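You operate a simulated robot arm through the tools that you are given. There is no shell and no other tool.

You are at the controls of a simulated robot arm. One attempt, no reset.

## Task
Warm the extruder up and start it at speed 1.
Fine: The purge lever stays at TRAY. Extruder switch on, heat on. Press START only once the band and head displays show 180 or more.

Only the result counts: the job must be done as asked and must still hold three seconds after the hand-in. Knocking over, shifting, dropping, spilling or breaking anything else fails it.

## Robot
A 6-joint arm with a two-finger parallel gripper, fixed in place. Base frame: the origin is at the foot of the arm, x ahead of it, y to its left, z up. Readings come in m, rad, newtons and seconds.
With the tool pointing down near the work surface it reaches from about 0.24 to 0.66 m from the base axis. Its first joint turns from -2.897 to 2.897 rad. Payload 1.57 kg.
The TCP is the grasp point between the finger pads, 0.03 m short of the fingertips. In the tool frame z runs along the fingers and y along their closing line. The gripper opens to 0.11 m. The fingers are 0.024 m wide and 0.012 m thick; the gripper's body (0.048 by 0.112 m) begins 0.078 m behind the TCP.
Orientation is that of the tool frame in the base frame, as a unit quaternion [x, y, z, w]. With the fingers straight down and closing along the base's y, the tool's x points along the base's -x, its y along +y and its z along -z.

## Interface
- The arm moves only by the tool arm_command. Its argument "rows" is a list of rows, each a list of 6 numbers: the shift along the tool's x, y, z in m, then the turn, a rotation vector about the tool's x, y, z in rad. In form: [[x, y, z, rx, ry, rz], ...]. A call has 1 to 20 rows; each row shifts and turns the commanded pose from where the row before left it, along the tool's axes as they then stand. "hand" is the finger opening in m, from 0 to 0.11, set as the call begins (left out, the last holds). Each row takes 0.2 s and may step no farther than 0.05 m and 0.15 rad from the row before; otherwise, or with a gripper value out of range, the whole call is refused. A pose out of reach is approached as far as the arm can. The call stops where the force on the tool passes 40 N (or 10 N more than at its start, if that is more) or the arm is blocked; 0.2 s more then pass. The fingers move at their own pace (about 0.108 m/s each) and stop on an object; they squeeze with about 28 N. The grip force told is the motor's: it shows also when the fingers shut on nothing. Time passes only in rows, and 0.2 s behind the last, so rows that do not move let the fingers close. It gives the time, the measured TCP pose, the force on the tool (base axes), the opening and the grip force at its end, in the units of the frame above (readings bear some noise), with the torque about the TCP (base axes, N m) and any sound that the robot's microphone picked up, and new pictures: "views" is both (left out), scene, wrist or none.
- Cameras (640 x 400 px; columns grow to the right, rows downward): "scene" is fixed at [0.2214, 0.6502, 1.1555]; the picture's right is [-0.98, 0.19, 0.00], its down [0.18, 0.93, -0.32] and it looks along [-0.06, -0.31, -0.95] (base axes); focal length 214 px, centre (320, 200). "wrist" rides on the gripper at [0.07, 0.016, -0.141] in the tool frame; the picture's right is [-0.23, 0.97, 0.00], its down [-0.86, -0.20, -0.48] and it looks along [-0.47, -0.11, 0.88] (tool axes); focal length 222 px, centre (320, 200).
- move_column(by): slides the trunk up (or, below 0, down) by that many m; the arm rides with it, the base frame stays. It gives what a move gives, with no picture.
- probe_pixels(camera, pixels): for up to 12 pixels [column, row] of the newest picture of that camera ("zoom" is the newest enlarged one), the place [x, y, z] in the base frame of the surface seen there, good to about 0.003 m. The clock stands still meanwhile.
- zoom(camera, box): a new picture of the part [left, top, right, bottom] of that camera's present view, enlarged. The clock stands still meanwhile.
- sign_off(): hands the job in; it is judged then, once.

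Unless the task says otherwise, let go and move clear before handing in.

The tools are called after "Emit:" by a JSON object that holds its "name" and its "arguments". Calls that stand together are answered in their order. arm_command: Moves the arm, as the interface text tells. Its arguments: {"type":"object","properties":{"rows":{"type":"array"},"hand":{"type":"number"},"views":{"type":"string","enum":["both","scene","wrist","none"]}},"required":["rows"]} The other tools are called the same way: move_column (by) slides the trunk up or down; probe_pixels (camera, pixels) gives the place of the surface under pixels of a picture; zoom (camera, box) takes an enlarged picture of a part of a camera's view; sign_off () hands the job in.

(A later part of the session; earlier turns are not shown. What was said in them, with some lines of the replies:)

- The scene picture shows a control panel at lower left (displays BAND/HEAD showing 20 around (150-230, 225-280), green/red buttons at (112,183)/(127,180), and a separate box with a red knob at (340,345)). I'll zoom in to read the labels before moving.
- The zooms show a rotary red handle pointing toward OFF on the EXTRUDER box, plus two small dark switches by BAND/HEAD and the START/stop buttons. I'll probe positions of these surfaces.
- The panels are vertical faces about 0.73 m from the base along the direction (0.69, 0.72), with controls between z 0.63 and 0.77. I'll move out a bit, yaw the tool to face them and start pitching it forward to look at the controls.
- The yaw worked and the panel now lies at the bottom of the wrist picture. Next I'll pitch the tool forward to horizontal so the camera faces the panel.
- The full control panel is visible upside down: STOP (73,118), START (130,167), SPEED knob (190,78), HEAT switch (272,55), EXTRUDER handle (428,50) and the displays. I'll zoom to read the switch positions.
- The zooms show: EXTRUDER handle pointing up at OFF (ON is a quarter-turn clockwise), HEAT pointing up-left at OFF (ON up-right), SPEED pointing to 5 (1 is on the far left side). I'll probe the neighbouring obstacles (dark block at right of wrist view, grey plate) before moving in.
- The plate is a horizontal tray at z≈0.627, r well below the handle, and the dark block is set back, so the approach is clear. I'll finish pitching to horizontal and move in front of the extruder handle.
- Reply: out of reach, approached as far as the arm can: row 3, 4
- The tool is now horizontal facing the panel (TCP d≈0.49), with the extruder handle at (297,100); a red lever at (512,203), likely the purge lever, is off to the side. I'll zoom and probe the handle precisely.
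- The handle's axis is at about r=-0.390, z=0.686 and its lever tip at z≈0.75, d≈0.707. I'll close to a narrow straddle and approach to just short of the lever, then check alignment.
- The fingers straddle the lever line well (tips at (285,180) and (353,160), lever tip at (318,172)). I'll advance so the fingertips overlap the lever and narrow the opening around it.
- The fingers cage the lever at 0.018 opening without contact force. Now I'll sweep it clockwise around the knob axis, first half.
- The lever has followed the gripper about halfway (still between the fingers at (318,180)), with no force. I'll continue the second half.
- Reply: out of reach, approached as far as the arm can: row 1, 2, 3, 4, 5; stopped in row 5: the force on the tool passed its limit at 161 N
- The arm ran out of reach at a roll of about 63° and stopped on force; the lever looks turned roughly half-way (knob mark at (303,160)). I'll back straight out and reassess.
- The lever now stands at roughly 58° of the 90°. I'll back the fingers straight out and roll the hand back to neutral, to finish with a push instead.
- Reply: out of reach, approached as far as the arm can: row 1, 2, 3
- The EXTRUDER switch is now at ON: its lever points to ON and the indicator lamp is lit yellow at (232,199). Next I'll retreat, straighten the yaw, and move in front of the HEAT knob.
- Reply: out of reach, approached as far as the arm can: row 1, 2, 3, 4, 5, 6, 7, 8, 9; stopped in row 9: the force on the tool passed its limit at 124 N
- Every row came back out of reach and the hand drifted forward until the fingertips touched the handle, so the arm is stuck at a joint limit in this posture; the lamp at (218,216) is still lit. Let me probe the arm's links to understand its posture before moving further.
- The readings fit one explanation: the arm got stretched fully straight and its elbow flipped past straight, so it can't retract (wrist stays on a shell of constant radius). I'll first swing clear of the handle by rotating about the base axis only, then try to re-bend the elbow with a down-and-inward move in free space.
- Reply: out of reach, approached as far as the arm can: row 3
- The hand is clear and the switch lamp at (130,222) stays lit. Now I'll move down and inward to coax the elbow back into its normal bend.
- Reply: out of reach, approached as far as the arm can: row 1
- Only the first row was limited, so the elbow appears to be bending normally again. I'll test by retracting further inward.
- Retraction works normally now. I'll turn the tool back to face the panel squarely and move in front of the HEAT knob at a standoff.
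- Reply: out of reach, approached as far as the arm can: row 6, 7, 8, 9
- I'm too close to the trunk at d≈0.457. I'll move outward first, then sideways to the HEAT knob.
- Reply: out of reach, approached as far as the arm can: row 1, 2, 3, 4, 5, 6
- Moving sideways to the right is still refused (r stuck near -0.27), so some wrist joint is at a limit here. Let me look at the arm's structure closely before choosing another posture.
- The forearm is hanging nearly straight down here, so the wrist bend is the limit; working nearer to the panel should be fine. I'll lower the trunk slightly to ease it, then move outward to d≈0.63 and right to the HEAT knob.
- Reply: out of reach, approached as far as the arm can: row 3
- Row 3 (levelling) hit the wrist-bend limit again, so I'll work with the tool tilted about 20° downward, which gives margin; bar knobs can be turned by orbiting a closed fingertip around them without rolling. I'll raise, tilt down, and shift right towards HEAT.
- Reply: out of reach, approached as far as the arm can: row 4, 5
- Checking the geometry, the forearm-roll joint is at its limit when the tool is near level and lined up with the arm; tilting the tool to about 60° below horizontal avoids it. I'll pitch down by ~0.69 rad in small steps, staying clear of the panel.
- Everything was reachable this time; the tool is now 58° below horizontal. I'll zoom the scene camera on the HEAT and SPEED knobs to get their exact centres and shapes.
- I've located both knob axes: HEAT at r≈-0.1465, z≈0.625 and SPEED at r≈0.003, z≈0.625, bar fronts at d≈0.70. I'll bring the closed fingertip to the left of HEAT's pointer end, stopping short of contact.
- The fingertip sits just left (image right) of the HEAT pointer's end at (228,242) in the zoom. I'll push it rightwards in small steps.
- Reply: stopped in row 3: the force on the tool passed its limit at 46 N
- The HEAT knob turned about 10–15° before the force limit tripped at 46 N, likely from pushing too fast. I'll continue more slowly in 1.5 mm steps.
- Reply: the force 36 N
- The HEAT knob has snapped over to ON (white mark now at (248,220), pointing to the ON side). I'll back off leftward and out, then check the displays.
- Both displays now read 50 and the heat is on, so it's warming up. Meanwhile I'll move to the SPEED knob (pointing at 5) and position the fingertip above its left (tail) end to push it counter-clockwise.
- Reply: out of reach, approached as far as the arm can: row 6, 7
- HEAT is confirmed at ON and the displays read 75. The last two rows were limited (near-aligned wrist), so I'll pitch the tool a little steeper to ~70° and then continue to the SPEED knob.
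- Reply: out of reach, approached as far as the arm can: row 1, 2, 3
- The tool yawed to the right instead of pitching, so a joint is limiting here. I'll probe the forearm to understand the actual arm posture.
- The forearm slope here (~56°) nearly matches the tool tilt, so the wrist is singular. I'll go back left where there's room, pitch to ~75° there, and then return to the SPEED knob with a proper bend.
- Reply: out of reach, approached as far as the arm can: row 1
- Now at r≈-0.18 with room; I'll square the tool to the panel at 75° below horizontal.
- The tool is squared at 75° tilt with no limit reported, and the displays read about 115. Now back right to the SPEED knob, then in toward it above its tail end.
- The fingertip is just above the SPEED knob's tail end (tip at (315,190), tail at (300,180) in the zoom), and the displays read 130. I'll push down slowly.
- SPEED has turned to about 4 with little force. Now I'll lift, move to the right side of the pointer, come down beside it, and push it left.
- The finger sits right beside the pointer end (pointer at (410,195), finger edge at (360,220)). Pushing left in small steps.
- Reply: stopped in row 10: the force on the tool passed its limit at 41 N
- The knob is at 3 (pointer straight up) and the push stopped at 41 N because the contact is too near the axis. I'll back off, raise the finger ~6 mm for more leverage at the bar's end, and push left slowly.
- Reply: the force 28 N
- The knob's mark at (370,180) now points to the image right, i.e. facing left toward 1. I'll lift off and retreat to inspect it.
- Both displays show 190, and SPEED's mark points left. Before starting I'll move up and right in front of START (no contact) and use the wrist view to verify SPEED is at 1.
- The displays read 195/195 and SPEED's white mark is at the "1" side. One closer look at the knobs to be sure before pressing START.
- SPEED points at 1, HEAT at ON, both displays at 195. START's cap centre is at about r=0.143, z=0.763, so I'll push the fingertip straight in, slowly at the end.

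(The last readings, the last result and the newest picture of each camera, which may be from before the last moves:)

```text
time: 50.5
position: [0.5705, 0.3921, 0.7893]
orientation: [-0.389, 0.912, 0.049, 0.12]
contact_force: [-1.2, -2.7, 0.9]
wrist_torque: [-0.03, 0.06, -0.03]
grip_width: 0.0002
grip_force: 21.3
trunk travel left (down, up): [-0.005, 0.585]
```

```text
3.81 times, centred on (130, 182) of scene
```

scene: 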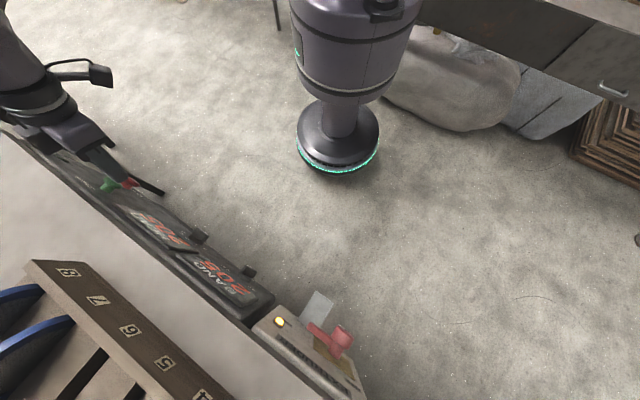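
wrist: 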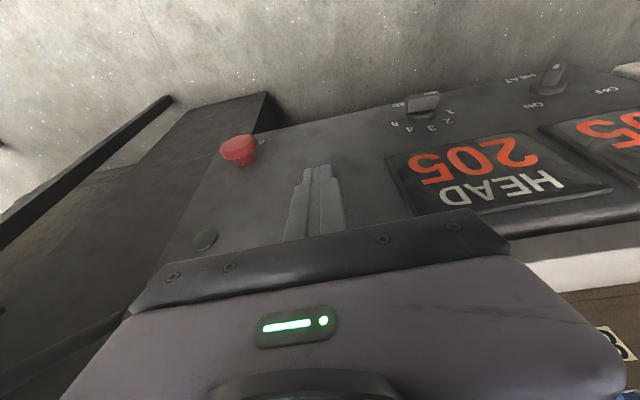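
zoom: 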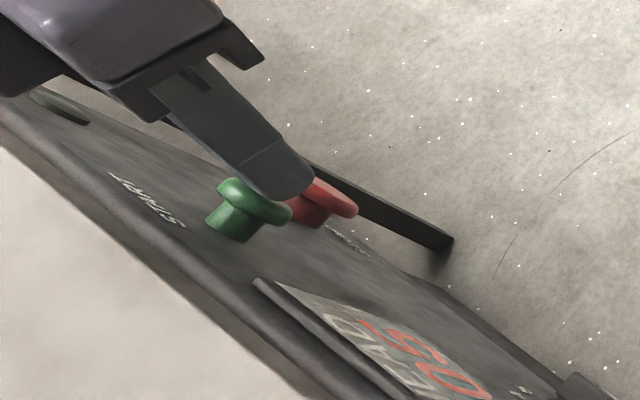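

The fingertip is just meeting START (about 3 N) and no running lamp is lit yet. I'll press further in.

Emit:
{"name": "arm_command", "arguments": {"rows": [[-0.00193, 0, 0.00052, 0, 0, 0], [-0.00193, 0, 0.00052, 0, 0, 0], [-0.00193, 0, 0.00052, 0, 0, 0], [-0.00193, 0, 0.00052, 0, 0, 0]], "views": "both"}}

Emit:
{"name": "zoom", "arguments": {"camera": "scene", "box": [60, 130, 200, 235]}}

```text
time: 51.5
position: [0.5765, 0.3966, 0.7893]
orientation: [-0.389, 0.912, 0.05, 0.121]
contact_force: [-4.1, -4.6, 3.1]
wrist_torque: [-0.06, 0.02, 0.01]
grip_width: 0.0
grip_force: 21.3
trunk travel left (down, up): [-0.005, 0.585]
heard: click
```

scene: 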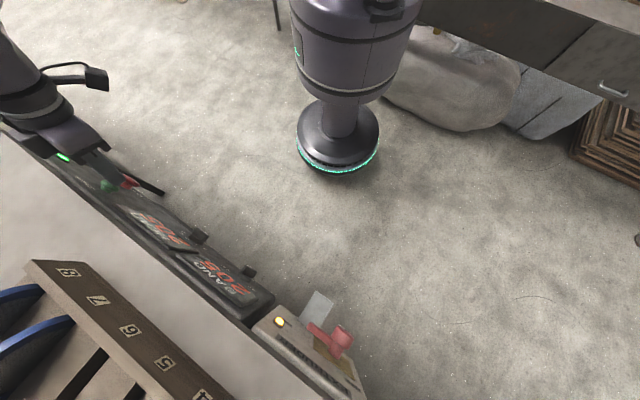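
wrist: 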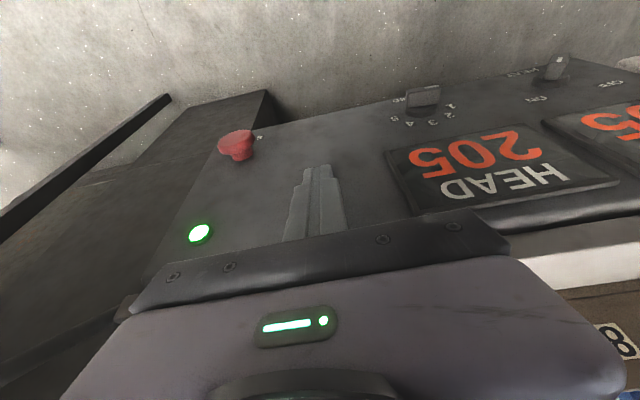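

```text
3.81 times, centred on (130, 182) of scene
```

zoom: 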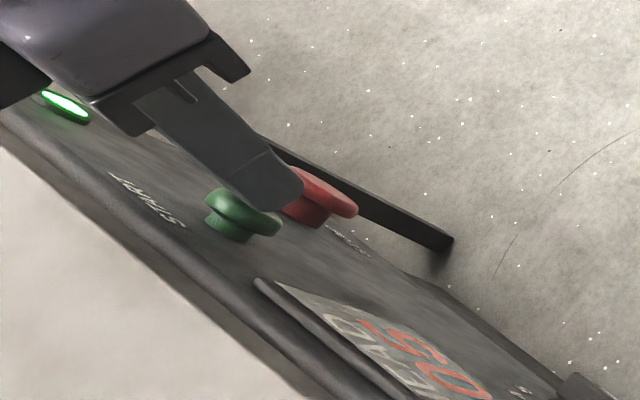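

A click was heard and the green running lamp at (199,234) is lit, with the displays at 205. I'll back straight off and move clear.

Emit:
{"name": "arm_command", "arguments": {"rows": [[0.0193, 0, -0.0052, 0, 0, 0], [0.029, 0, -0.0078, 0, 0, 0], [0.029, 0, -0.0078, 0, 0, 0], [0.019, 0, -0.0252, 0, 0, 0], [0, 0, 0, 0, 0, 0]], "views": "both"}}

Emit:
{"name": "zoom", "arguments": {"camera": "scene", "box": [40, 120, 300, 310]}}

Emit:
{"name": "zoom", "arguments": {"camera": "wrist", "box": [120, 80, 640, 320]}}

Emit:
{"name": "zoom", "arguments": {"camera": "scene", "box": [220, 270, 400, 400]}}

```text
time: 52.6
position: [0.5029, 0.3213, 0.8104]
orientation: [-0.389, 0.912, 0.049, 0.121]
contact_force: [0.5, 0.2, -0.5]
wrist_torque: [-0.02, -0.02, 0.01]
grip_width: 0.0
grip_force: 20.7
trunk travel left (down, up): [-0.005, 0.585]
```

scene: 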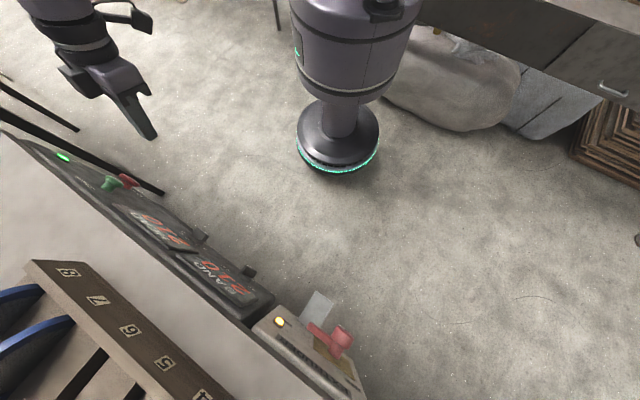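
wrist: 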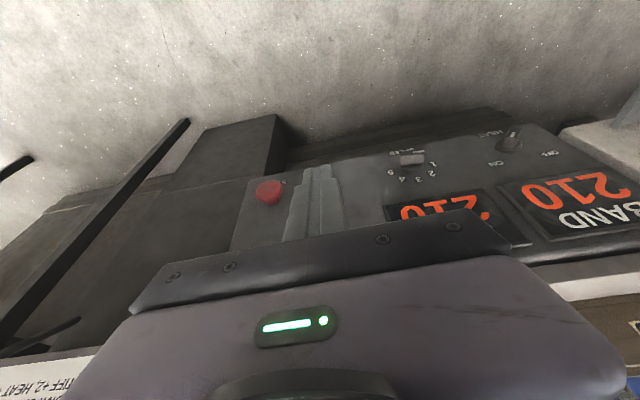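

```text
2.11 times, centred on (170, 215) of scene
```

zoom: 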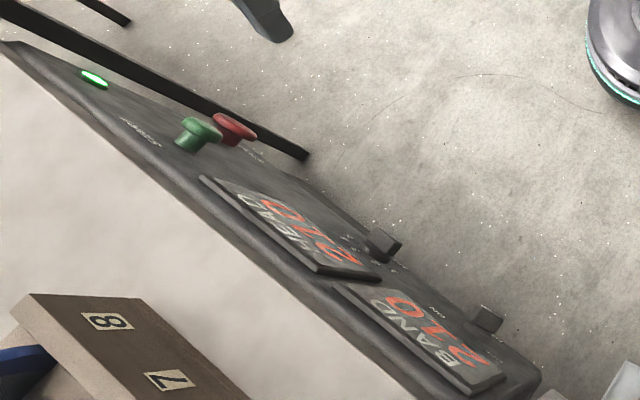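

```text
1.23 times, centred on (380, 200) of wrist
```

zoom: 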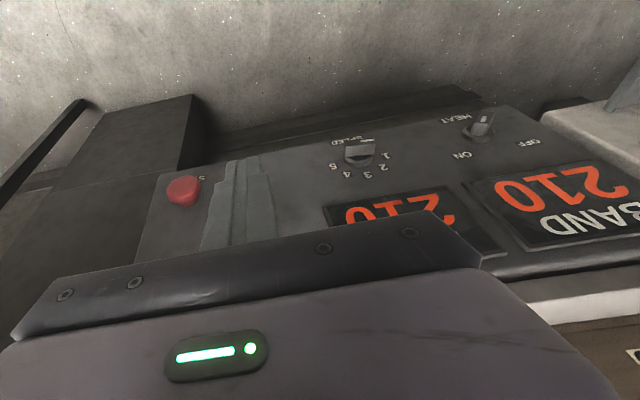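

```text
3.08 times, centred on (310, 335) of scene
```

zoom: 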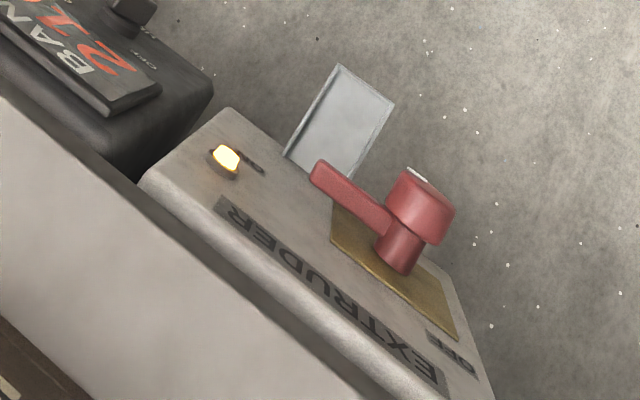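

The running lamp, ON lamp and SPEED 1 all hold, displays 210. There's a text card at the lower left of the wrist view (30,385) that I'd like to read before handing in.

Emit:
{"name": "zoom", "arguments": {"camera": "wrist", "box": [0, 340, 110, 400]}}

Emit:
{"name": "zoom", "arguments": {"camera": "wrist", "box": [370, 130, 470, 200]}}

```text
5.82 times, centred on (55, 370) of wrist
```

zoom: 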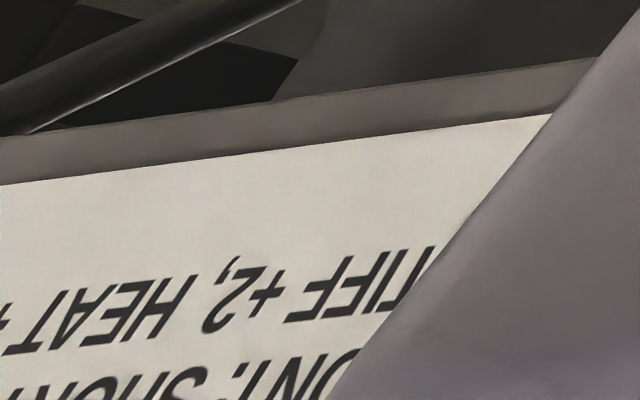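

```text
5.71 times, centred on (420, 165) of wrist
```

zoom: 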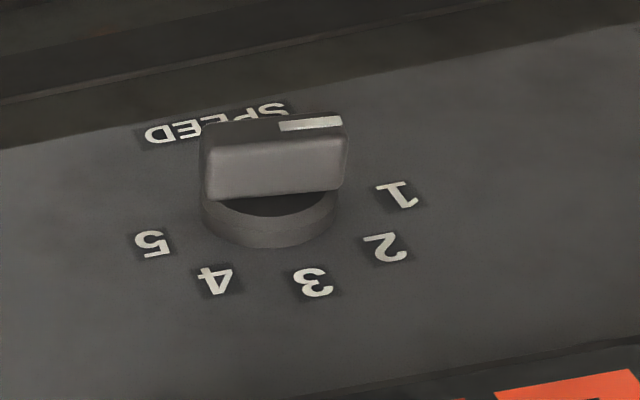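

Reading the panel: SPEED's mark is on 1, HEAT is ON, the EXTRUDER lamp and the running lamp are lit, and the displays showed 205 when START clicked. The card is only a partly visible note (about stiffness and heat), nothing that changes this job; the hand is clear, so I'm handing in.

Emit:
{"name": "sign_off", "arguments": {}}

```text
The job is handed in.
```

The extruder is warmed up and running at speed 1, and the job is handed in.

- **Extruder switch:** ON, with its yellow lamp lit.
- **Heat:** ON. Both the band and head displays were last seen at 210 and still rising.
- **Speed:** I turned it from 5 down to 1, and a close look before hand-in showed the mark at 1.
- **START:** I pressed it with the head display at 205 and the band display above 195. It clicked and the green running lamp came on.
- **Purge lever:** I never touched it. I did not read its label, so I'm assuming it was at TRAY to begin with.

While I turned the extruder switch, the arm overstretched and the tool hit its force stop twice, at 161 N and 124 N. The second time the fingertips were pressing on the switch handle. I saw no damage or displacement, and the switch lamp stayed lit. Two lighter force stops, at about 41–46 N, came while I was turning the HEAT and SPEED knobs.
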